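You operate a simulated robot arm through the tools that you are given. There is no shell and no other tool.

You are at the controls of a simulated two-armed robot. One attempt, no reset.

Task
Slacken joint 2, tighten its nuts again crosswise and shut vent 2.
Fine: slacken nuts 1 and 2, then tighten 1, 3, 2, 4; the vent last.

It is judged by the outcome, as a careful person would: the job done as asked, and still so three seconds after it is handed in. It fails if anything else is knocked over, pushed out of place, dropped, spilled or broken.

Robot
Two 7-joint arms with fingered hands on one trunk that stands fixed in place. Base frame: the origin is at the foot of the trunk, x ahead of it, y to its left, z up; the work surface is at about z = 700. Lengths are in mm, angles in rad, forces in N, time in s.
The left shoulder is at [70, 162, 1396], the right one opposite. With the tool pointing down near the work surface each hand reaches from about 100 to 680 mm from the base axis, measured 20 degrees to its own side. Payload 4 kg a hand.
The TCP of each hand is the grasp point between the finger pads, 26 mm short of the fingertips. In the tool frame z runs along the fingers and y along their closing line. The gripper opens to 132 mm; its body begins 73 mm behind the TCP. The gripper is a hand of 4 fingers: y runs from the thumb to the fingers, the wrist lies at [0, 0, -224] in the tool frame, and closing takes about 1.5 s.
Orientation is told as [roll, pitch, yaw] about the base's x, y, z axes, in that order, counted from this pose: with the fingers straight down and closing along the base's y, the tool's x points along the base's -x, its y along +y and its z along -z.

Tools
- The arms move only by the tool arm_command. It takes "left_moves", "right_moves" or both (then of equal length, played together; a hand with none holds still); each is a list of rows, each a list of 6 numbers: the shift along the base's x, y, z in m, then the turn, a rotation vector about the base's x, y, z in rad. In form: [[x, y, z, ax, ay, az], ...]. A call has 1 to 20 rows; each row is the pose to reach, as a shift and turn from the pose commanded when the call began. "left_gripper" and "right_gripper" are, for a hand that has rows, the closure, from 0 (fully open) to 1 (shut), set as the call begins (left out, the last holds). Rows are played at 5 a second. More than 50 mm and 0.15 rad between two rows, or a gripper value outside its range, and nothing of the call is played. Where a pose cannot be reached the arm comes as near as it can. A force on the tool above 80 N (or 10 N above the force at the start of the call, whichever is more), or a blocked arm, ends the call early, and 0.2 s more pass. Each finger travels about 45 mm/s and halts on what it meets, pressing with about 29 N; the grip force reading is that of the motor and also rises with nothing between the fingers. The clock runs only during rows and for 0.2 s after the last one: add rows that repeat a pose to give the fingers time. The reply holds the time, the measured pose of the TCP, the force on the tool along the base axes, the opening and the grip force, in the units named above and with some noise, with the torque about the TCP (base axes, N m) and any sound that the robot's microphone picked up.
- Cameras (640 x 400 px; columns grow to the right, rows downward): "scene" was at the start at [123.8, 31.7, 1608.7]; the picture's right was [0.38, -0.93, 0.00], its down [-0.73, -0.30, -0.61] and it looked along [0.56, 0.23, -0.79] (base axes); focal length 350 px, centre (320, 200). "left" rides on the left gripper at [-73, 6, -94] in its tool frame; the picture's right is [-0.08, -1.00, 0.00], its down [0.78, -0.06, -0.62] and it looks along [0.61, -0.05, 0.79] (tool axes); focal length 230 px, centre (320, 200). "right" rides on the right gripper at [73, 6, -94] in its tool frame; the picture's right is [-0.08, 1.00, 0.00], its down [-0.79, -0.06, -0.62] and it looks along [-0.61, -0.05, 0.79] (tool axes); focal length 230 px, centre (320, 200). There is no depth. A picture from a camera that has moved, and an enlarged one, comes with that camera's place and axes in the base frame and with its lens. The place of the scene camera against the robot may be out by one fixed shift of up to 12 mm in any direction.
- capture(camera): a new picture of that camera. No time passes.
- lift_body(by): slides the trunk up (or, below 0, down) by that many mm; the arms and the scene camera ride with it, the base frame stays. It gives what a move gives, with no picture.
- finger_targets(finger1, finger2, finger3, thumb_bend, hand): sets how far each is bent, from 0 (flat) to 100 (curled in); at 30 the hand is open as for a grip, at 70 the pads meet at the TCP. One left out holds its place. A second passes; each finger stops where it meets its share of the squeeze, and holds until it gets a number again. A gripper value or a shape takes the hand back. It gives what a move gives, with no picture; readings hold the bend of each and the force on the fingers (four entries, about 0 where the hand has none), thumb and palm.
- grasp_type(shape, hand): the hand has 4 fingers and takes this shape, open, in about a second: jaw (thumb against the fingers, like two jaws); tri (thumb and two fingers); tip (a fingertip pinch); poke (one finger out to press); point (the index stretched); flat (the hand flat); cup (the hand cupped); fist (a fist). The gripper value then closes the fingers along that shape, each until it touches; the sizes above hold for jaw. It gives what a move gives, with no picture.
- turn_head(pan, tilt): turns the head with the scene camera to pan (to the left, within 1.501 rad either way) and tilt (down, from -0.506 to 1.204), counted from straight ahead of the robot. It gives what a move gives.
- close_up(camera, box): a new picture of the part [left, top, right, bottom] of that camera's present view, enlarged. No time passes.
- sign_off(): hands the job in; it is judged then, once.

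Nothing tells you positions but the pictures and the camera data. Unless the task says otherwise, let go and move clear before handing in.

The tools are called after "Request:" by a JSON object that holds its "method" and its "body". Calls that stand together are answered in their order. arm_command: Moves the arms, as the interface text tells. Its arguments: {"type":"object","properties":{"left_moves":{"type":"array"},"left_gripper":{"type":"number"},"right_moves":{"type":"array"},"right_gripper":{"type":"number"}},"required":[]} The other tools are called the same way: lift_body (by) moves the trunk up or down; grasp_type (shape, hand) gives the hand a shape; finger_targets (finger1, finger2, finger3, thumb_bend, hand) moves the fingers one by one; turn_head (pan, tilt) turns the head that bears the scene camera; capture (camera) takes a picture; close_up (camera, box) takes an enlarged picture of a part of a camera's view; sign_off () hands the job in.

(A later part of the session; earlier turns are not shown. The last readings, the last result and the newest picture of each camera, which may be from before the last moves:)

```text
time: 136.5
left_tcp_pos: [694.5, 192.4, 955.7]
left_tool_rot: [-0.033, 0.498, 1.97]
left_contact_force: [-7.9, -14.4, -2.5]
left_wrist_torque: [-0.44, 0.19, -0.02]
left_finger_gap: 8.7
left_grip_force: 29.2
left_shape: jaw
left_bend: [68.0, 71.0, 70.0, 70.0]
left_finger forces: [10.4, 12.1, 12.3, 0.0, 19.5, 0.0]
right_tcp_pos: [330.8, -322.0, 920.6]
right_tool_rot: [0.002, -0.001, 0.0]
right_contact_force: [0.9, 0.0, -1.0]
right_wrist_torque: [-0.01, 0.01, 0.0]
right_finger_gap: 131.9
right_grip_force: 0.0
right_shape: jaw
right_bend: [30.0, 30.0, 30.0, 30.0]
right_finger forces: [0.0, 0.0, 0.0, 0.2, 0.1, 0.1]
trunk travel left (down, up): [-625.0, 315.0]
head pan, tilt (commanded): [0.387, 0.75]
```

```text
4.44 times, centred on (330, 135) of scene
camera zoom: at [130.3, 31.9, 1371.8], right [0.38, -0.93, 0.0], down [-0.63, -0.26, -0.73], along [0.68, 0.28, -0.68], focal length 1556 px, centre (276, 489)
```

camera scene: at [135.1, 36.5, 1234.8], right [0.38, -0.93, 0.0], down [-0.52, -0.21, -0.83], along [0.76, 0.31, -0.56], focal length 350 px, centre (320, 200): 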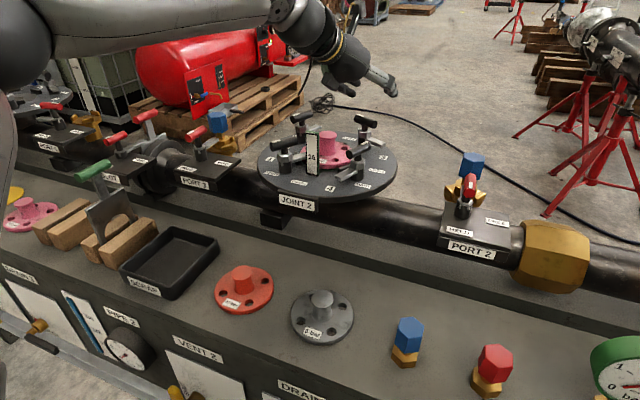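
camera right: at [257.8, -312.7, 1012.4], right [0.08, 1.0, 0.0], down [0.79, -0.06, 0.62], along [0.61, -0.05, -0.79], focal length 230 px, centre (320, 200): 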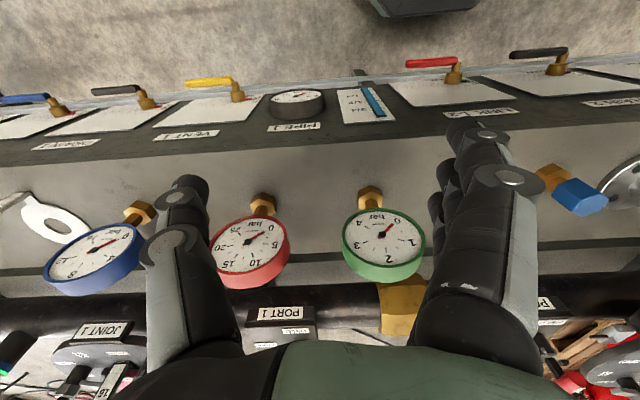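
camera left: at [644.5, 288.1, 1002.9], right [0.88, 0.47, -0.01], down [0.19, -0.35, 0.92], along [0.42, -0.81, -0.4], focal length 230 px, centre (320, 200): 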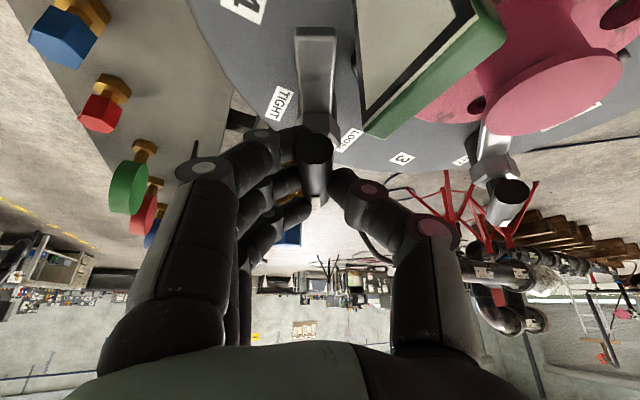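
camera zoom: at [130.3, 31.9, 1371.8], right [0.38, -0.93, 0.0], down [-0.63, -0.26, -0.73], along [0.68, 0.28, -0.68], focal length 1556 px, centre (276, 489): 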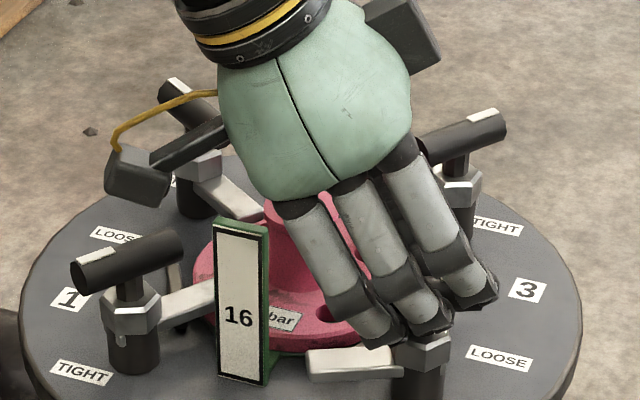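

Turning well. I finish the turn about the tool axis, easing the slight side load.

Request:
{"method": "arm_command", "body": {"left_moves": [[-0.001, -0.0015, 0, 0.0284, -0.0557, -0.114], [-0.0015, -0.002, 0, 0.0568, -0.1114, -0.2279], [-0.0015, -0.002, 0, 0.0853, -0.1672, -0.3419], [-0.0015, -0.002, 0, 0.1137, -0.2229, -0.4558], [-0.0015, -0.002, 0, 0.1137, -0.2229, -0.4558]]}}

Request:
{"method": "capture", "body": {"camera": "left"}}

Request:
{"method": "close_up", "body": {"camera": "scene", "box": [280, 90, 380, 180]}}

```text
time: 137.7
left_tcp_pos: [691.6, 192.2, 955.5]
left_tool_rot: [-0.29, 0.414, 1.399]
left_contact_force: [-10.3, -11.4, -2.9]
left_wrist_torque: [-0.45, 0.47, -0.05]
left_finger_gap: 9.0
left_grip_force: 29.1
left_shape: jaw
left_bend: [68.0, 72.0, 71.0, 70.0]
left_finger forces: [10.3, 11.6, 16.5, 0.1, 21.6, 0.0]
right_tcp_pos: [329.1, -320.7, 920.8]
right_tool_rot: [0.001, 0.0, 0.001]
right_contact_force: [-0.9, -0.8, 0.5]
right_wrist_torque: [-0.01, -0.01, 0.0]
right_finger_gap: 131.8
right_grip_force: 0.0
right_shape: jaw
right_bend: [30.0, 30.0, 30.0, 30.0]
right_finger forces: [0.0, 0.1, 0.1, 0.1, 0.1, 0.1]
trunk travel left (down, up): [-625.0, 315.0]
head pan, tilt (commanded): [0.387, 0.75]
```

```text
taken
camera left: at [678.1, 296.6, 1006.9], right [0.97, 0.02, 0.23], down [-0.2, -0.45, 0.87], along [0.12, -0.89, -0.43], focal length 230 px, centre (320, 200)
```

left: 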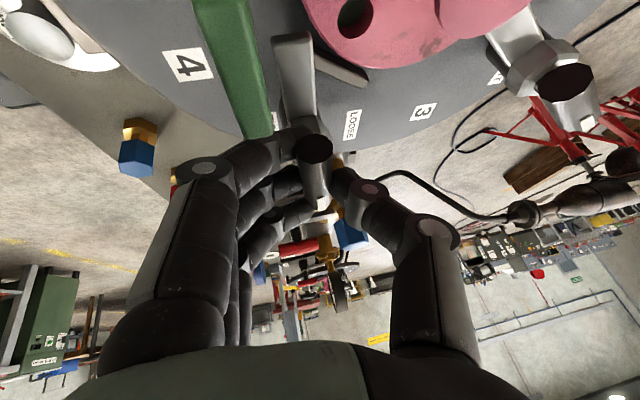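

```text
4.44 times, centred on (330, 135) of scene
camera zoom: at [129.9, 32.7, 1371.9], right [0.38, -0.93, 0.0], down [-0.63, -0.26, -0.73], along [0.68, 0.28, -0.68], focal length 1556 px, centre (276, 489)
```

zoom: 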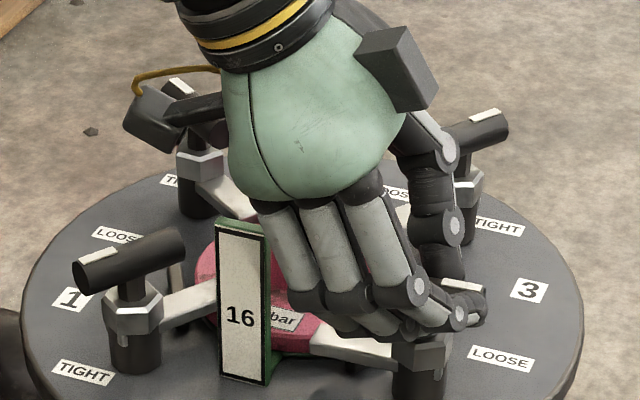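

The fingers would come close to the "16" tag if I continued the same way, so I finish the turn while swinging the wrist back toward me to keep clear of it.

Request:
{"method": "arm_command", "body": {"left_moves": [[-0.0003, -0.0011, 0.0001, 0.0684, -0.0604, -0.0521], [-0.0006, -0.0023, 0.0002, 0.1367, -0.1208, -0.1041], [-0.0009, -0.0034, 0.0003, 0.2051, -0.1812, -0.1562], [-0.0009, -0.0034, 0.0003, 0.2051, -0.1812, -0.1562]]}}

Request:
{"method": "capture", "body": {"camera": "left"}}

Request:
{"method": "close_up", "body": {"camera": "scene", "box": [280, 90, 380, 180]}}

```text
time: 138.7
left_tcp_pos: [689.8, 188.2, 956.4]
left_tool_rot: [-0.415, 0.168, 1.205]
left_contact_force: [-21.2, -9.0, -3.8]
left_wrist_torque: [-0.92, 0.71, -0.04]
left_finger_gap: 9.2
left_grip_force: 29.2
left_shape: jaw
left_bend: [64.0, 72.0, 73.0, 70.0]
left_finger forces: [17.9, 14.4, 24.0, 0.0, 22.7, 0.0]
right_tcp_pos: [329.4, -320.5, 921.6]
right_tool_rot: [-0.001, 0.0, 0.0]
right_contact_force: [0.3, -0.1, 0.1]
right_wrist_torque: [0.05, 0.02, 0.02]
right_finger_gap: 131.8
right_grip_force: 0.1
right_shape: jaw
right_bend: [30.0, 30.0, 30.0, 30.0]
right_finger forces: [0.0, 0.0, 0.1, 0.0, 0.0, 0.0]
trunk travel left (down, up): [-625.0, 315.0]
head pan, tilt (commanded): [0.387, 0.75]
```

```text
taken
camera left: at [681.1, 283.0, 1026.4], right [0.9, -0.19, 0.38], down [-0.42, -0.56, 0.71], along [0.08, -0.81, -0.59], focal length 230 px, centre (320, 200)
```

left: 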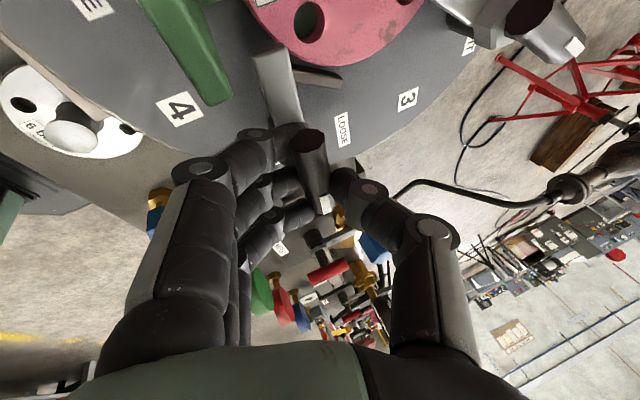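

```text
4.44 times, centred on (330, 135) of scene
camera zoom: at [128.2, 33.4, 1372.0], right [0.38, -0.93, 0.0], down [-0.63, -0.26, -0.73], along [0.68, 0.28, -0.68], focal length 1556 px, centre (276, 489)
```

zoom: 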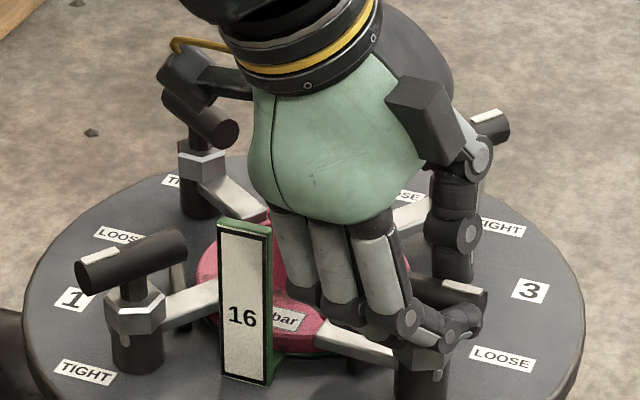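

Request:
{"method": "arm_command", "body": {"left_moves": [[0.001, -0.0005, 0.0001, 0.0684, -0.0604, -0.0521], [0.001, -0.001, 0.0002, 0.1367, -0.1208, -0.1041], [0.001, -0.001, 0.0002, 0.1367, -0.1208, -0.1041]]}}

Request:
{"method": "capture", "body": {"camera": "left"}}

Request:
{"method": "close_up", "body": {"camera": "scene", "box": [280, 90, 380, 180]}}

```text
time: 139.5
left_tcp_pos: [690.0, 185.7, 955.3]
left_tool_rot: [-0.469, -0.001, 1.093]
left_contact_force: [-30.7, -11.1, -7.6]
left_wrist_torque: [-1.37, 1.05, -0.03]
left_finger_gap: 9.9
left_grip_force: 29.0
left_shape: jaw
left_bend: [60.0, 72.0, 74.0, 70.0]
left_finger forces: [25.3, 16.7, 28.6, 0.0, 26.4, 0.0]
right_tcp_pos: [328.8, -320.5, 921.5]
right_tool_rot: [0.001, -0.001, 0.001]
right_contact_force: [0.7, 0.2, 0.2]
right_wrist_torque: [-0.02, -0.01, 0.02]
right_finger_gap: 131.8
right_grip_force: 0.2
right_shape: jaw
right_bend: [30.0, 30.0, 30.0, 30.0]
right_finger forces: [0.1, 0.0, 0.0, 0.0, 0.0, 0.1]
trunk travel left (down, up): [-625.0, 315.0]
head pan, tilt (commanded): [0.387, 0.75]
```

```text
taken
camera left: at [680.9, 271.6, 1037.7], right [0.83, -0.34, 0.45], down [-0.56, -0.6, 0.58], along [0.07, -0.73, -0.68], focal length 230 px, centre (320, 200)
```

left: 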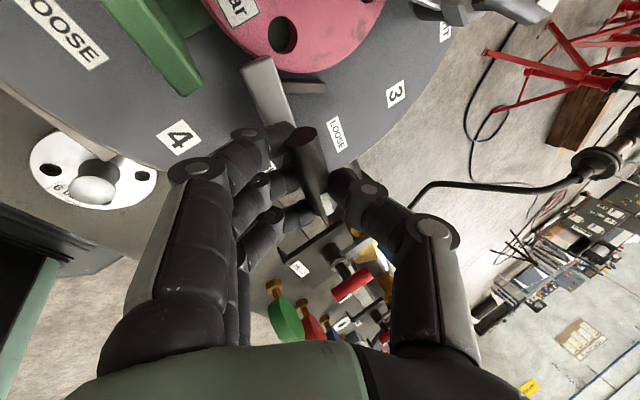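

```text
4.44 times, centred on (330, 135) of scene
camera zoom: at [127.0, 33.2, 1372.1], right [0.38, -0.93, 0.0], down [-0.63, -0.26, -0.73], along [0.68, 0.28, -0.68], focal length 1556 px, centre (276, 489)
```

zoom: 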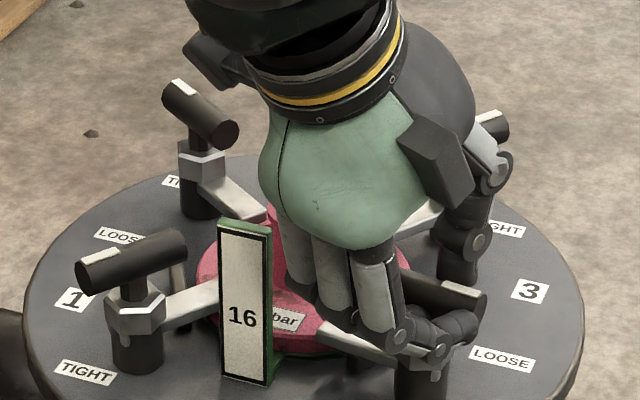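

The hand is now prying rather than turning. I release, check the angle and take a fresh grip.

Request:
{"method": "arm_command", "body": {"left_moves": [[0, 0, 0, 0, 0, 0], [0, 0, 0, 0, 0, 0], [0, 0, 0, 0, 0, 0], [0, 0, 0, 0, 0, 0], [0, 0, 0, 0, 0, 0]], "left_gripper": 0.55}}

Request:
{"method": "capture", "body": {"camera": "left"}}

Request:
{"method": "close_up", "body": {"camera": "scene", "box": [280, 90, 380, 180]}}

```text
time: 140.7
left_tcp_pos: [694.1, 189.9, 955.6]
left_tool_rot: [-0.473, -0.005, 1.099]
left_contact_force: [-0.6, 0.2, 0.0]
left_wrist_torque: [0.02, 0.02, 0.0]
left_finger_gap: 58.8
left_grip_force: 0.1
left_shape: jaw
left_bend: [73.0, 73.0, 73.0, 70.0]
left_finger forces: [0.0, 0.0, 0.1, 0.1, 0.1, 0.1]
right_tcp_pos: [331.3, -319.1, 920.7]
right_tool_rot: [0.0, 0.002, 0.003]
right_contact_force: [0.5, -0.2, -0.4]
right_wrist_torque: [0.01, 0.0, 0.01]
right_finger_gap: 131.7
right_grip_force: 0.1
right_shape: jaw
right_bend: [30.0, 30.0, 30.0, 30.0]
right_finger forces: [0.1, 0.1, 0.0, 0.0, 0.1, 0.0]
trunk travel left (down, up): [-625.0, 315.0]
head pan, tilt (commanded): [0.387, 0.75]
```

```text
taken
camera left: at [685.8, 274.4, 1037.4], right [0.82, -0.34, 0.46], down [-0.56, -0.6, 0.57], along [0.08, -0.73, -0.68], focal length 230 px, centre (320, 200)
```

left: 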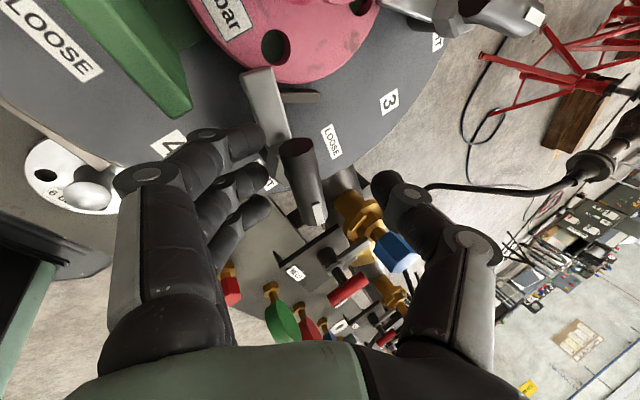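

```text
4.44 times, centred on (330, 135) of scene
camera zoom: at [131.1, 34.4, 1371.7], right [0.38, -0.93, 0.0], down [-0.63, -0.26, -0.73], along [0.68, 0.28, -0.68], focal length 1556 px, centre (276, 489)
```

zoom: 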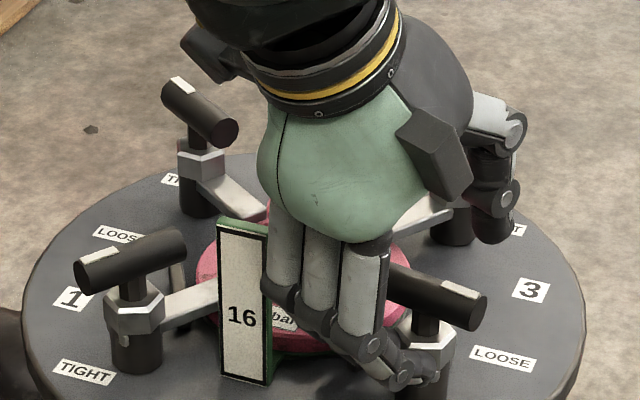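

Nut 4's mark is at about −98°, 25° short. The open hand is already turned ahead of it, so closing again should swing it on.

Request:
{"method": "arm_command", "body": {"left_moves": [[-0.002, -0.001, 0, 0, 0, 0], [-0.002, -0.001, 0, 0, 0, 0], [-0.002, -0.001, 0, 0, 0, 0], [-0.002, -0.001, 0, 0, 0, 0], [-0.002, -0.001, 0, 0, 0, 0], [-0.002, -0.001, 0, 0, 0, 0], [-0.002, -0.001, 0, 0, 0, 0]], "left_gripper": 1.0}}

Request:
{"method": "capture", "body": {"camera": "left"}}

Request:
{"method": "close_up", "body": {"camera": "scene", "box": [280, 90, 380, 180]}}

```text
time: 142.3
left_tcp_pos: [692.5, 187.2, 954.6]
left_tool_rot: [-0.47, -0.005, 1.099]
left_contact_force: [-1.4, -0.5, -4.8]
left_wrist_torque: [-0.08, 0.08, 0.0]
left_finger_gap: 13.4
left_grip_force: 28.9
left_shape: jaw
left_bend: [73.0, 73.0, 72.0, 70.0]
left_finger forces: [8.5, 8.9, 10.3, 0.0, 24.5, 0.0]
right_tcp_pos: [331.6, -318.2, 921.3]
right_tool_rot: [-0.002, 0.002, -0.001]
right_contact_force: [-0.9, -0.1, -0.4]
right_wrist_torque: [0.0, -0.02, 0.0]
right_finger_gap: 131.9
right_grip_force: 0.1
right_shape: jaw
right_bend: [30.0, 30.0, 30.0, 30.0]
right_finger forces: [0.0, 0.0, 0.0, 0.0, 0.1, 0.0]
trunk travel left (down, up): [-625.0, 315.0]
head pan, tilt (commanded): [0.387, 0.75]
```

```text
taken
camera left: at [683.9, 273.3, 1036.2], right [0.83, -0.34, 0.45], down [-0.56, -0.6, 0.57], along [0.08, -0.73, -0.68], focal length 230 px, centre (320, 200)
```

left: 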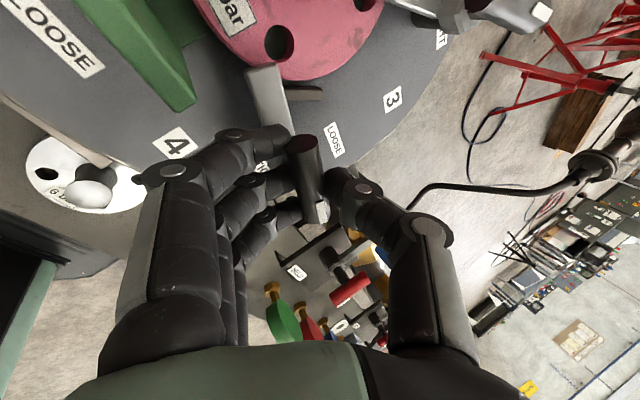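

```text
4.44 times, centred on (330, 135) of scene
camera zoom: at [131.9, 34.5, 1371.6], right [0.38, -0.93, 0.0], down [-0.63, -0.26, -0.73], along [0.68, 0.28, -0.68], focal length 1556 px, centre (276, 489)
```

zoom: 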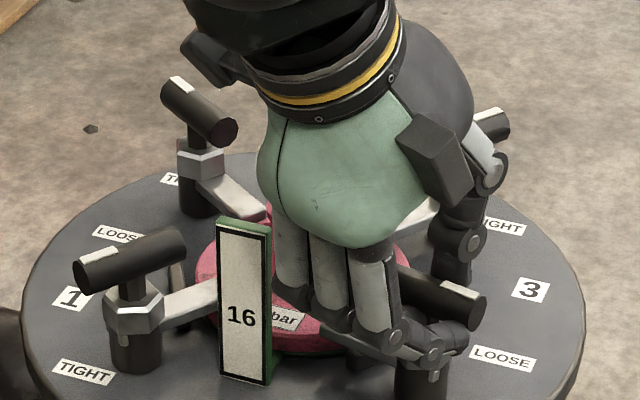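

Good relaxed grip again. I turn about the tool axis to the stop.

Request:
{"method": "arm_command", "body": {"left_moves": [[0, 0, 0, 0.049, -0.0244, -0.1068], [0, 0, 0, 0.0979, -0.0487, -0.2136], [0, 0, 0, 0.0979, -0.0487, -0.2136]]}}

Request:
{"method": "capture", "body": {"camera": "left"}}

Request:
{"method": "close_up", "body": {"camera": "scene", "box": [280, 90, 380, 180]}}

```text
time: 143.1
left_tcp_pos: [691.6, 185.3, 954.8]
left_tool_rot: [-0.457, -0.113, 0.881]
left_contact_force: [-6.8, -3.7, -9.2]
left_wrist_torque: [-0.53, 0.3, 0.01]
left_finger_gap: 13.2
left_grip_force: 29.3
left_shape: jaw
left_bend: [72.0, 73.0, 72.0, 70.0]
left_finger forces: [12.3, 11.2, 11.3, 0.0, 25.5, 0.0]
right_tcp_pos: [330.5, -320.5, 920.5]
right_tool_rot: [0.001, 0.002, 0.0]
right_contact_force: [-0.1, -0.7, -0.1]
right_wrist_torque: [0.0, 0.01, 0.01]
right_finger_gap: 131.9
right_grip_force: 0.0
right_shape: jaw
right_bend: [30.0, 30.0, 30.0, 30.0]
right_finger forces: [0.0, 0.0, 0.0, 0.0, 0.0, 0.1]
trunk travel left (down, up): [-625.0, 315.0]
head pan, tilt (commanded): [0.387, 0.75]
```

```text
taken
camera left: at [697.2, 264.2, 1044.3], right [0.71, -0.55, 0.45], down [-0.71, -0.51, 0.49], along [-0.04, -0.66, -0.75], focal length 230 px, centre (320, 200)
```

left: 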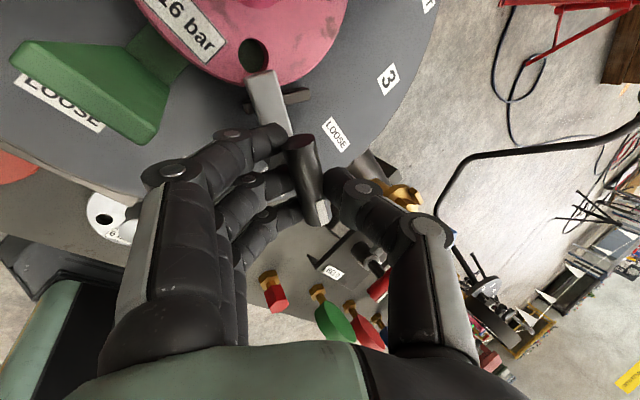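

```text
4.44 times, centred on (330, 135) of scene
camera zoom: at [131.4, 34.1, 1371.6], right [0.38, -0.93, 0.0], down [-0.63, -0.26, -0.73], along [0.68, 0.28, -0.68], focal length 1556 px, centre (276, 489)
```

zoom: 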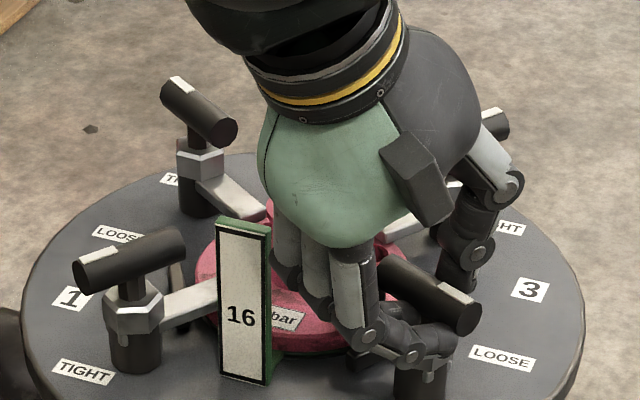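

The fingers are again nearing the tag. I re-grip 15 mm further along the handle, away from the tag, before the final bit of turn.

Request:
{"method": "arm_command", "body": {"left_moves": [[0, 0, 0, 0, 0, 0], [0, 0, 0, 0, 0, 0], [0, 0, 0, 0, 0, 0], [-0.003, -0.008, 0, 0, 0, 0], [-0.005, -0.015, 0, 0, 0, 0], [-0.005, -0.015, 0, 0, 0, 0]], "left_gripper": 0.62}}

Request:
{"method": "capture", "body": {"camera": "left"}}

Request:
{"method": "close_up", "body": {"camera": "scene", "box": [280, 90, 380, 180]}}

```text
time: 144.5
left_tcp_pos: [687.6, 173.5, 956.2]
left_tool_rot: [-0.461, -0.113, 0.885]
left_contact_force: [0.7, 0.3, -0.2]
left_wrist_torque: [0.01, -0.02, -0.01]
left_finger_gap: 49.6
left_grip_force: 0.0
left_shape: jaw
left_bend: [73.0, 74.0, 74.0, 70.0]
left_finger forces: [0.1, 0.0, 0.0, 0.1, 0.0, 0.1]
right_tcp_pos: [330.7, -320.9, 920.2]
right_tool_rot: [0.0, 0.003, 0.0]
right_contact_force: [0.0, 0.3, 0.7]
right_wrist_torque: [0.03, -0.01, -0.02]
right_finger_gap: 132.0
right_grip_force: 0.0
right_shape: jaw
right_bend: [30.0, 30.0, 30.0, 30.0]
right_finger forces: [0.0, 0.1, 0.0, 0.0, 0.0, 0.0]
trunk travel left (down, up): [-625.0, 315.0]
head pan, tilt (commanded): [0.387, 0.75]
```

```text
taken
camera left: at [691.5, 251.1, 1045.1], right [0.71, -0.54, 0.45], down [-0.7, -0.52, 0.49], along [-0.03, -0.66, -0.75], focal length 230 px, centre (320, 200)
```

left: 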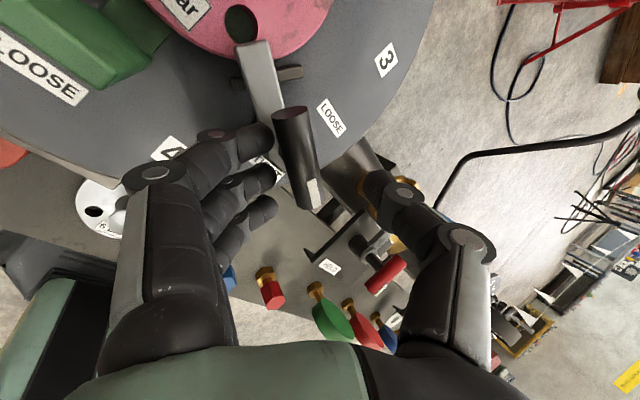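

```text
4.44 times, centred on (330, 135) of scene
camera zoom: at [131.4, 34.6, 1371.7], right [0.38, -0.93, 0.0], down [-0.63, -0.26, -0.73], along [0.68, 0.28, -0.68], focal length 1556 px, centre (276, 489)
```

zoom: 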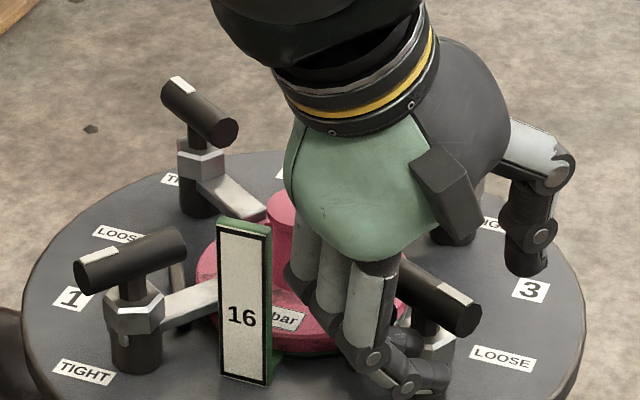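

Request:
{"method": "arm_command", "body": {"left_moves": [[0, 0, 0, 0, 0, 0], [0, 0, 0, 0, 0, 0], [0, 0, 0, 0, 0, 0], [0, 0, 0, 0, 0, 0], [0, 0, 0, 0, 0, 0], [0, 0, 0, 0, 0, 0], [0, 0, 0, 0, 0, 0]], "left_gripper": 1.0}}

Request:
{"method": "arm_command", "body": {"left_moves": [[-0.0015, 0.0017, 0, 0, 0, -0.12], [-0.0028, 0.0036, 0, 0, 0, -0.24], [-0.0028, 0.0036, 0, 0, 0, -0.24]]}}

Request:
{"method": "capture", "body": {"camera": "left"}}

Request:
{"method": "close_up", "body": {"camera": "scene", "box": [280, 90, 380, 180]}}

```text
time: 146.1
left_tcp_pos: [687.2, 173.3, 954.6]
left_tool_rot: [-0.458, -0.113, 0.886]
left_contact_force: [-2.0, -1.6, -4.0]
left_wrist_torque: [-0.07, 0.09, 0.01]
left_finger_gap: 12.4
left_grip_force: 29.0
left_shape: jaw
left_bend: [74.0, 73.0, 71.0, 71.0]
left_finger forces: [8.2, 8.9, 8.9, 0.0, 24.3, 0.0]
right_tcp_pos: [330.8, -319.2, 920.1]
right_tool_rot: [-0.001, 0.002, 0.0]
right_contact_force: [0.4, -0.5, -0.3]
right_wrist_torque: [0.01, -0.01, -0.02]
right_finger_gap: 131.7
right_grip_force: 0.0
right_shape: jaw
right_bend: [30.0, 30.0, 30.0, 30.0]
right_finger forces: [0.1, 0.1, 0.0, 0.1, 0.1, 0.0]
trunk travel left (down, up): [-625.0, 315.0]
head pan, tilt (commanded): [0.387, 0.75]
```

```text
time: 146.9
left_tcp_pos: [684.4, 174.9, 955.4]
left_tool_rot: [-0.461, -0.115, 0.644]
left_contact_force: [-0.1, -8.7, -8.2]
left_wrist_torque: [-0.25, 0.14, 0.73]
left_finger_gap: 12.2
left_grip_force: 29.2
left_shape: jaw
left_bend: [74.0, 73.0, 71.0, 70.0]
left_finger forces: [13.2, 11.1, 10.7, 0.0, 34.2, 0.1]
right_tcp_pos: [332.4, -320.5, 920.1]
right_tool_rot: [0.0, 0.005, -0.001]
right_contact_force: [0.3, -0.1, -0.1]
right_wrist_torque: [0.01, 0.05, -0.01]
right_finger_gap: 131.9
right_grip_force: 0.0
right_shape: jaw
right_bend: [30.0, 30.0, 30.0, 30.0]
right_finger forces: [0.0, 0.0, 0.0, 0.1, 0.0, 0.1]
trunk travel left (down, up): [-625.0, 315.0]
head pan, tilt (commanded): [0.387, 0.75]
```

```text
taken
camera left: at [708.4, 249.3, 1044.6], right [0.56, -0.7, 0.45], down [-0.81, -0.33, 0.49], along [-0.19, -0.63, -0.75], focal length 230 px, centre (320, 200)
```

left: 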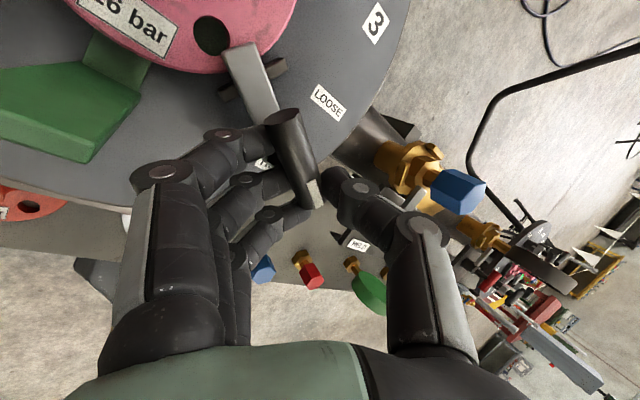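

```text
4.44 times, centred on (330, 135) of scene
camera zoom: at [132.7, 33.1, 1371.5], right [0.38, -0.93, 0.0], down [-0.63, -0.26, -0.73], along [0.68, 0.28, -0.68], focal length 1556 px, centre (276, 489)
```

zoom: 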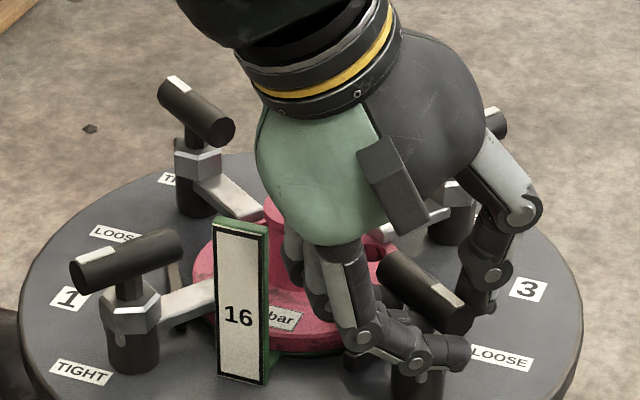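

Request:
{"method": "arm_command", "body": {"left_moves": [[-0.001, 0.0018, 0, 0, 0, -0.12], [-0.001, 0.0018, 0, 0, 0, -0.12]]}}

Request:
{"method": "close_up", "body": {"camera": "scene", "box": [280, 90, 380, 180]}}

```text
time: 147.5
left_tcp_pos: [683.7, 176.1, 955.2]
left_tool_rot: [-0.459, -0.115, 0.521]
left_contact_force: [3.1, -13.7, -9.8]
left_wrist_torque: [-0.51, 0.19, 1.05]
left_finger_gap: 12.2
left_grip_force: 29.0
left_shape: jaw
left_bend: [73.0, 73.0, 71.0, 70.0]
left_finger forces: [14.5, 12.9, 12.0, 0.0, 42.5, 0.0]
right_tcp_pos: [333.2, -321.8, 919.2]
right_tool_rot: [0.002, 0.004, -0.001]
right_contact_force: [0.1, -0.1, -0.3]
right_wrist_torque: [-0.01, -0.01, -0.01]
right_finger_gap: 132.0
right_grip_force: 0.1
right_shape: jaw
right_bend: [30.0, 30.0, 30.0, 30.0]
right_finger forces: [0.0, 0.0, 0.0, 0.0, 0.0, 0.1]
trunk travel left (down, up): [-625.0, 315.0]
head pan, tilt (commanded): [0.387, 0.75]
```

```text
4.44 times, centred on (330, 135) of scene
camera zoom: at [133.6, 32.2, 1371.5], right [0.38, -0.93, 0.0], down [-0.63, -0.26, -0.73], along [0.68, 0.28, -0.68], focal length 1556 px, centre (276, 489)
```

zoom: 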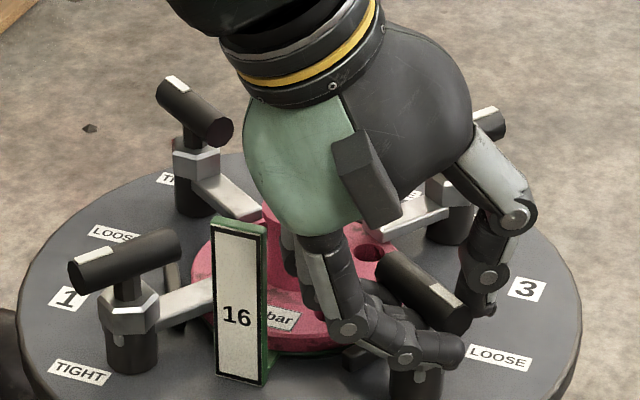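

Nut 4 is at its stop (torque 1.05 N·m, no further movement). I open only slightly so the knuckles stay clear of the tag, and withdraw toward the robot and up.

Request:
{"method": "arm_command", "body": {"left_moves": [[0, 0, 0, 0, 0, 0], [0, 0, 0, 0, 0, 0], [0, 0, 0, 0, 0, 0], [0, 0, 0, 0, 0, 0]], "left_gripper": 0.78}}

Request:
{"method": "close_up", "body": {"camera": "left", "box": [0, 0, 640, 400]}}

```text
time: 148.5
left_tcp_pos: [684.1, 180.5, 955.7]
left_tool_rot: [-0.46, -0.115, 0.526]
left_contact_force: [-2.0, 2.6, -2.6]
left_wrist_torque: [-0.02, 0.08, 0.12]
left_finger_gap: 30.0
left_grip_force: 0.0
left_shape: jaw
left_bend: [71.0, 73.0, 73.0, 70.0]
left_finger forces: [3.6, 0.0, 0.0, 0.0, 0.0, 0.0]
right_tcp_pos: [330.9, -319.2, 920.5]
right_tool_rot: [-0.001, 0.002, 0.0]
right_contact_force: [-0.7, -0.3, 0.2]
right_wrist_torque: [-0.04, 0.02, 0.01]
right_finger_gap: 131.9
right_grip_force: 0.0
right_shape: jaw
right_bend: [30.0, 30.0, 30.0, 30.0]
right_finger forces: [0.0, 0.0, 0.0, 0.0, 0.0, 0.1]
trunk travel left (down, up): [-625.0, 315.0]
head pan, tilt (commanded): [0.387, 0.75]
```

```text
1.00 times, centred on (320, 200) of left (not enlarged: the box is as wide or as high as the picture)
camera zoom: at [715.1, 251.5, 1045.2], right [0.47, -0.76, 0.45], down [-0.84, -0.23, 0.49], along [-0.26, -0.61, -0.75], focal length 230 px, centre (320, 200)
```

zoom: 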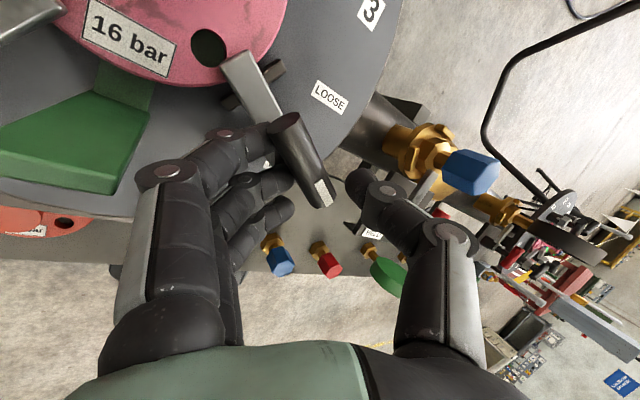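

Request:
{"method": "arm_command", "body": {"left_moves": [[-0.0055, -0.002, 0.0049, 0, 0, 0], [-0.0137, -0.002, 0.0122, 0, 0, 0], [-0.0274, -0.002, 0.0244, 0, 0, 0], [-0.041, -0.002, 0.04, 0, 0, 0], [-0.055, -0.002, 0.065, 0, 0, 0], [-0.06, -0.002, 0.1, 0, 0, 0]]}}

Request:
{"method": "close_up", "body": {"camera": "scene", "box": [250, 60, 400, 180]}}

Request:
{"method": "capture", "body": {"camera": "left"}}

```text
time: 149.9
left_tcp_pos: [622.7, 179.8, 1056.6]
left_tool_rot: [-0.459, -0.113, 0.525]
left_contact_force: [-0.6, 0.1, 0.6]
left_wrist_torque: [-0.02, 0.03, 0.0]
left_finger_gap: 29.1
left_grip_force: 0.0
left_shape: jaw
left_bend: [73.0, 73.0, 73.0, 70.0]
left_finger forces: [0.0, 0.1, 0.1, 0.0, 0.1, 0.0]
right_tcp_pos: [331.2, -320.1, 920.2]
right_tool_rot: [0.0, 0.0, 0.0]
right_contact_force: [-0.4, -0.8, 0.7]
right_wrist_torque: [-0.02, -0.01, 0.02]
right_finger_gap: 131.8
right_grip_force: 0.1
right_shape: jaw
right_bend: [30.0, 30.0, 30.0, 30.0]
right_finger forces: [0.0, 0.0, 0.1, 0.0, 0.0, 0.0]
trunk travel left (down, up): [-625.0, 315.0]
head pan, tilt (commanded): [0.387, 0.75]
```

```text
3.33 times, centred on (325, 120) of scene
camera zoom: at [130.7, 34.1, 1371.7], right [0.38, -0.93, 0.0], down [-0.63, -0.26, -0.73], along [0.68, 0.28, -0.68], focal length 1167 px, centre (303, 467)
```

zoom: 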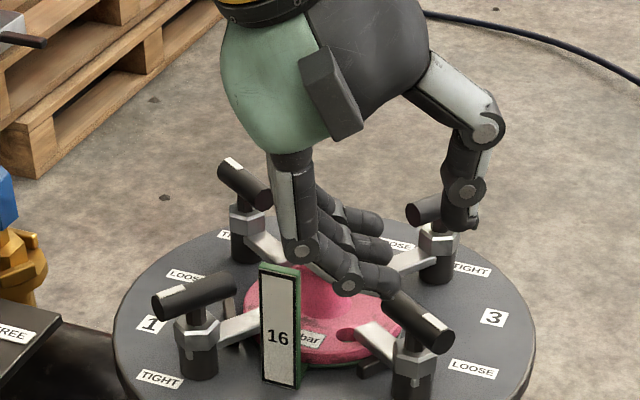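

```text
taken
camera left: at [655.4, 250.4, 1146.2], right [0.47, -0.76, 0.45], down [-0.84, -0.23, 0.49], along [-0.26, -0.61, -0.75], focal length 230 px, centre (320, 200)
```

left: 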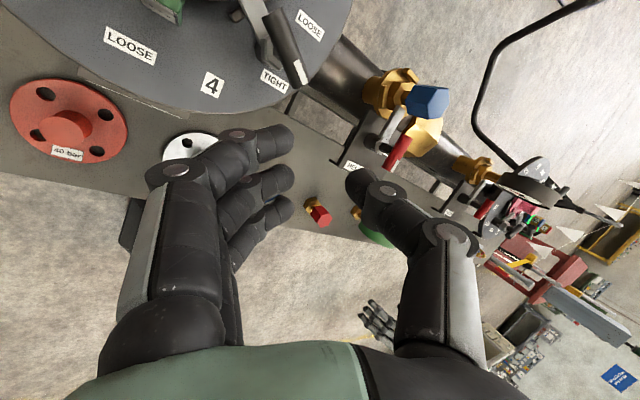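

All four nuts appear tight. I draw the left hand back toward the robot and inspect the whole joint.

Request:
{"method": "arm_command", "body": {"left_moves": [[-0.04, 0.02, 0.01, 0, 0, -0.1], [-0.08, 0.04, 0.02, 0, 0, -0.2], [-0.12, 0.06, 0.02, 0, 0, -0.3], [-0.16, 0.08, 0.02, 0, 0, -0.4], [-0.2, 0.1, 0.02, 0, 0, -0.5], [-0.23, 0.12, 0.02, 0, 0, -0.52]]}}

Request:
{"method": "close_up", "body": {"camera": "scene", "box": [250, 70, 400, 190]}}

Request:
{"method": "capture", "body": {"camera": "scene"}}

```text
time: 151.3
left_tcp_pos: [391.6, 299.1, 1074.1]
left_tool_rot: [-0.461, -0.117, 0.002]
left_contact_force: [0.1, -0.1, 0.2]
left_wrist_torque: [0.07, -0.03, 0.05]
left_finger_gap: 28.9
left_grip_force: 0.1
left_shape: jaw
left_bend: [73.0, 73.0, 73.0, 70.0]
left_finger forces: [0.0, 0.0, 0.0, 0.1, 0.1, 0.1]
right_tcp_pos: [328.8, -320.5, 921.3]
right_tool_rot: [0.0, -0.001, 0.0]
right_contact_force: [1.4, 0.0, -0.5]
right_wrist_torque: [0.02, -0.02, 0.0]
right_finger_gap: 131.8
right_grip_force: 0.1
right_shape: jaw
right_bend: [30.0, 30.0, 30.0, 30.0]
right_finger forces: [0.0, 0.0, 0.1, 0.1, 0.1, 0.1]
trunk travel left (down, up): [-625.0, 315.0]
head pan, tilt (commanded): [0.387, 0.75]
```

```text
3.33 times, centred on (325, 130) of scene
camera zoom: at [129.4, 35.2, 1371.9], right [0.38, -0.93, 0.0], down [-0.63, -0.26, -0.73], along [0.68, 0.28, -0.68], focal length 1167 px, centre (303, 433)
```

zoom: 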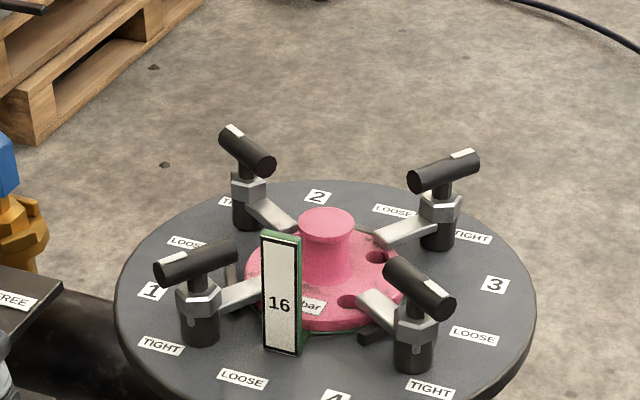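

```text
taken
camera scene: at [129.4, 35.2, 1371.9], right [0.38, -0.93, 0.0], down [-0.63, -0.26, -0.73], along [0.68, 0.28, -0.68], focal length 350 px, centre (320, 200)
```

scene: 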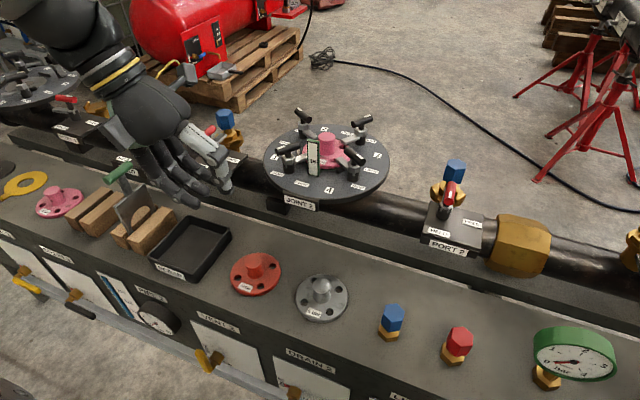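

All four marks are back at TIGHT and the flange and tag are undisturbed. Now vent 2: I look at it closely from here to locate its handle.

Request:
{"method": "close_up", "body": {"camera": "scene", "box": [170, 305, 290, 400]}}

Request:
{"method": "turn_head", "body": {"pan": 0.6, "tilt": 0.95}}

Request:
{"method": "capture", "body": {"camera": "scene"}}

Request:
{"method": "capture", "body": {"camera": "left"}}

```text
4.21 times, centred on (230, 352) of scene
camera zoom: at [129.4, 35.2, 1371.9], right [0.38, -0.93, 0.0], down [-0.63, -0.26, -0.73], along [0.68, 0.28, -0.68], focal length 1474 px, centre (699, -442)
```

zoom: 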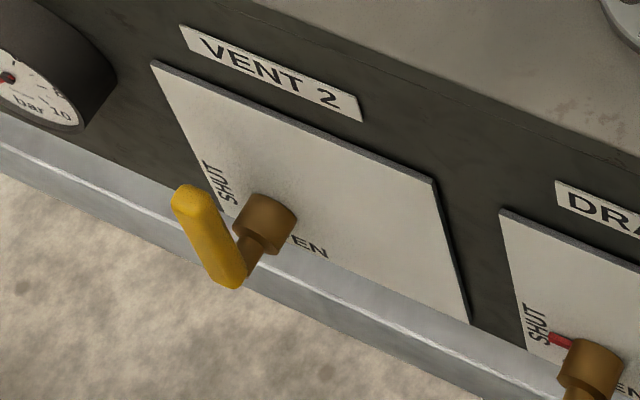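

```text
time: 152.0
left_tcp_pos: [394.2, 296.8, 1074.6]
left_tool_rot: [-0.459, -0.113, 0.005]
left_contact_force: [-0.1, 0.6, -1.0]
left_wrist_torque: [0.01, -0.03, 0.01]
left_finger_gap: 28.9
left_grip_force: 0.1
left_shape: jaw
left_bend: [73.0, 73.0, 73.0, 70.0]
left_finger forces: [0.1, 0.1, 0.0, 0.1, 0.1, 0.1]
right_tcp_pos: [330.7, -320.9, 920.3]
right_tool_rot: [0.0, 0.002, 0.001]
right_contact_force: [-0.6, -0.2, -0.6]
right_wrist_torque: [0.01, 0.02, -0.01]
right_finger_gap: 132.0
right_grip_force: 0.1
right_shape: jaw
right_bend: [30.0, 30.0, 30.0, 30.0]
right_finger forces: [0.1, 0.1, 0.0, 0.0, 0.0, 0.0]
trunk travel left (down, up): [-625.0, 315.0]
head pan, tilt (commanded): [0.6, 0.949]
```

```text
taken
camera scene: at [115.0, 44.1, 1356.2], right [0.56, -0.83, 0.0], down [-0.67, -0.46, -0.58], along [0.48, 0.33, -0.81], focal length 350 px, centre (320, 200)
```

scene: 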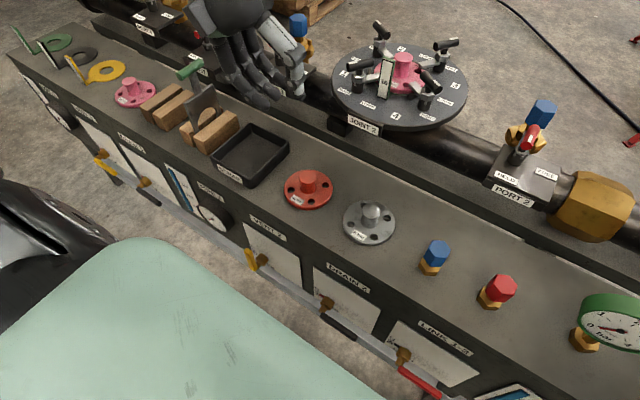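

```text
taken
camera left: at [457.2, 343.9, 1163.9], right [0.03, -0.89, 0.45], down [-0.85, 0.21, 0.49], along [-0.53, -0.39, -0.75], focal length 230 px, centre (320, 200)
```

left: 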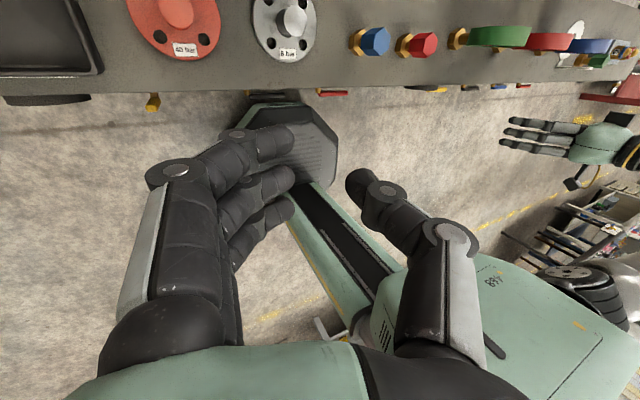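

Request:
{"method": "close_up", "body": {"camera": "scene", "box": [225, 215, 315, 285]}}

Request:
{"method": "close_up", "body": {"camera": "left", "box": [100, 60, 220, 140]}}

Request:
{"method": "close_up", "body": {"camera": "scene", "box": [300, 260, 400, 350]}}

```text
5.71 times, centred on (270, 250) of scene
camera zoom: at [115.0, 44.1, 1356.2], right [0.56, -0.83, 0.0], down [-0.67, -0.46, -0.58], along [0.48, 0.33, -0.81], focal length 2000 px, centre (606, -86)
```

zoom: 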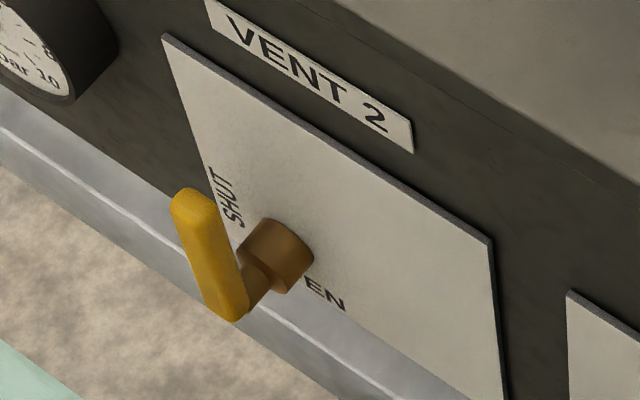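

```text
5.00 times, centred on (160, 100) of left
camera zoom: at [457.2, 343.9, 1163.9], right [0.03, -0.89, 0.45], down [-0.85, 0.21, 0.49], along [-0.53, -0.39, -0.75], focal length 1150 px, centre (1120, 700)
```

zoom: 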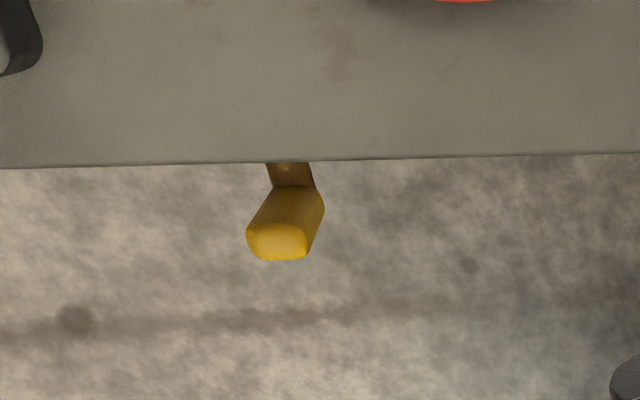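

```text
4.44 times, centred on (350, 305) of scene
camera zoom: at [115.0, 44.1, 1356.2], right [0.56, -0.83, 0.0], down [-0.67, -0.46, -0.58], along [0.48, 0.33, -0.81], focal length 1556 px, centre (187, -267)
```

zoom: 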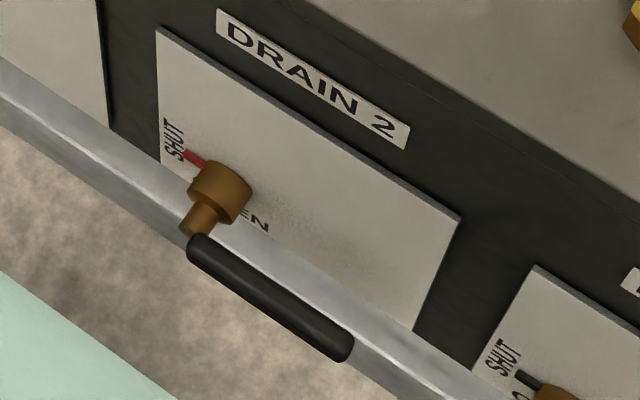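

Vent 2's yellow handle stands upright at about x 355, y 431, from its pivot at z≈418 to its top at z≈542. I bring the left hand down in front of the bench, first to an intermediate point well clear of it.

Request:
{"method": "arm_command", "body": {"left_moves": [[-0.028, 0.03, 0, 0.055, -0.0475, 0.0174], [-0.056, 0.06, 0, 0.11, -0.095, 0.0349], [-0.085, 0.09, 0, 0.1651, -0.1425, 0.0523], [-0.113, 0.12, 0, 0.2202, -0.19, 0.0697], [-0.113, 0.122, -0.043, 0.2752, -0.2376, 0.0871], [-0.113, 0.122, -0.087, 0.3303, -0.2851, 0.1046], [-0.113, 0.122, -0.13, 0.3853, -0.3326, 0.122], [-0.113, 0.122, -0.174, 0.4404, -0.3801, 0.1394], [-0.113, 0.122, -0.174, 0.4404, -0.3801, 0.1394]], "left_gripper": 0.52}}

Request:
{"method": "capture", "body": {"camera": "left"}}

Request:
{"method": "capture", "body": {"camera": "scene"}}

```text
time: 154.0
left_tcp_pos: [308.3, 471.2, 896.7]
left_tool_rot: [0.013, -0.518, 0.002]
left_contact_force: [0.4, -4.8, -6.3]
left_wrist_torque: [0.28, -0.2, 0.15]
left_finger_gap: 63.3
left_grip_force: 0.1
left_shape: jaw
left_bend: [73.0, 73.0, 73.0, 70.0]
left_finger forces: [0.0, 0.0, 0.0, 0.0, 0.0, 0.0]
left hand out of reach, approached as far as the arm can: row 6, 7, 8, 9
right_tcp_pos: [326.3, -320.1, 919.9]
right_tool_rot: [-0.001, -0.003, -0.004]
right_contact_force: [-0.9, 0.2, 0.6]
right_wrist_torque: [0.06, -0.09, -0.02]
right_finger_gap: 131.9
right_grip_force: 0.1
right_shape: jaw
right_bend: [30.0, 30.0, 30.0, 30.0]
right_finger forces: [0.0, 0.1, 0.1, 0.0, 0.0, 0.0]
trunk travel left (down, up): [-625.0, 315.0]
head pan, tilt (commanded): [0.6, 0.949]
```

```text
taken
camera left: at [326.0, 476.0, 1015.3], right [0.07, -1.0, 0.03], down [-0.99, -0.07, 0.15], along [-0.14, -0.04, -0.99], focal length 230 px, centre (320, 200)
```

left: 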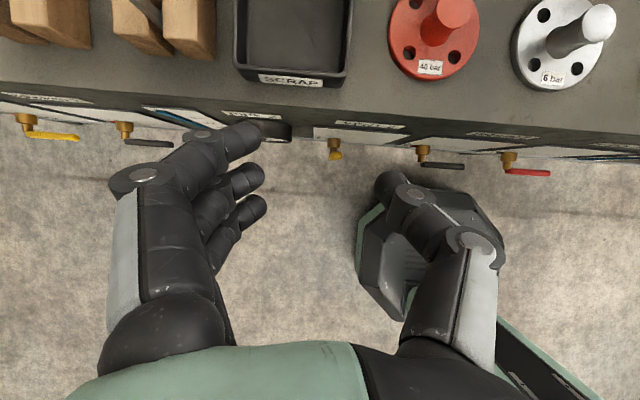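

```text
taken
camera scene: at [107.8, 44.4, 1356.6], right [0.56, -0.83, 0.0], down [-0.67, -0.46, -0.59], along [0.48, 0.33, -0.81], focal length 350 px, centre (320, 200)
```

scene: 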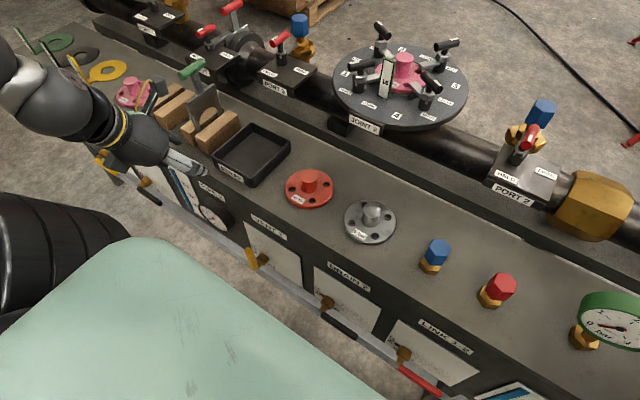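

I continue down in front of the bench.

Request:
{"method": "arm_command", "body": {"left_moves": [[-0.003, -0.008, -0.045, 0, 0, 0], [-0.006, -0.016, -0.09, 0, 0, 0], [-0.009, -0.024, -0.135, 0, 0, 0], [-0.012, -0.032, -0.18, 0, 0, 0], [-0.015, -0.04, -0.225, 0, 0, 0], [-0.018, -0.046, -0.26, 0, 0, 0], [-0.018, -0.046, -0.26, 0, 0, 0]]}}

Request:
{"method": "capture", "body": {"camera": "left"}}

Request:
{"method": "capture", "body": {"camera": "scene"}}

```text
time: 155.8
left_tcp_pos: [603.6, 431.9, 1004.0]
left_tool_rot: [-0.032, -1.369, 0.031]
left_contact_force: [-0.4, 0.2, 0.4]
left_wrist_torque: [0.0, -0.02, 0.0]
left_finger_gap: 63.2
left_grip_force: 0.0
left_shape: jaw
left_bend: [73.0, 73.0, 73.0, 70.0]
left_finger forces: [0.0, 0.1, 0.0, 0.0, 0.1, 0.0]
left hand out of reach, approached as far as the arm can: row 2, 3, 4, 6, 7
right_tcp_pos: [331.3, -320.1, 920.5]
right_tool_rot: [0.002, 0.003, -0.001]
right_contact_force: [0.2, -0.1, 0.3]
right_wrist_torque: [-0.01, -0.01, -0.01]
right_finger_gap: 131.8
right_grip_force: 0.1
right_shape: jaw
right_bend: [30.0, 30.0, 30.0, 30.0]
right_finger forces: [0.0, 0.0, 0.1, 0.0, 0.1, 0.0]
trunk travel left (down, up): [-625.0, 315.0]
head pan, tilt (commanded): [0.6, 0.949]
stopped in row 7 (left hand): the arm was blocked; the commanded pose is now the measured one
```

```text
taken
camera left: at [526.8, 436.3, 1094.1], right [0.02, -1.0, 0.08], down [-0.76, -0.07, -0.64], along [0.65, -0.05, -0.76], focal length 230 px, centre (320, 200)
```

left: 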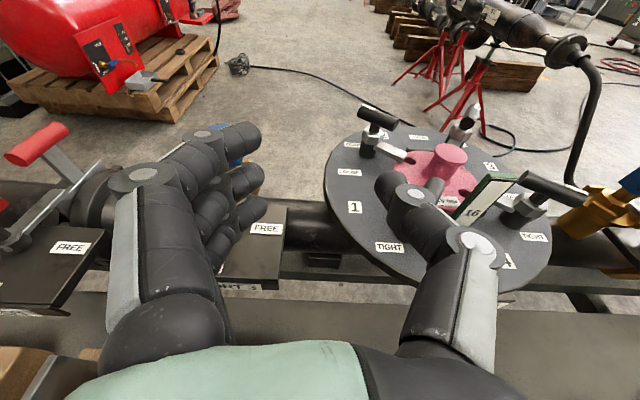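

```text
taken
camera scene: at [115.5, 44.6, 1356.1], right [0.57, -0.82, 0.0], down [-0.67, -0.46, -0.58], along [0.48, 0.33, -0.81], focal length 350 px, centre (320, 200)
```

scene: 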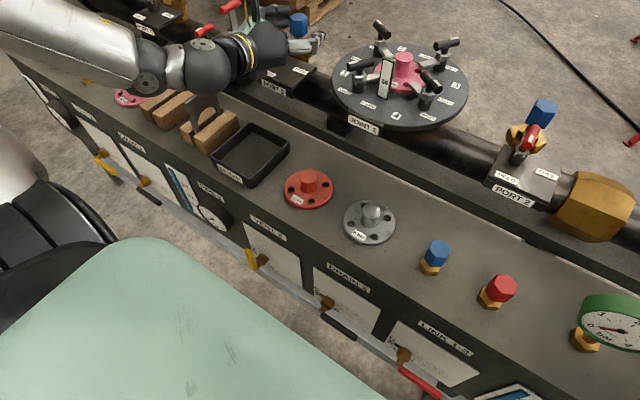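

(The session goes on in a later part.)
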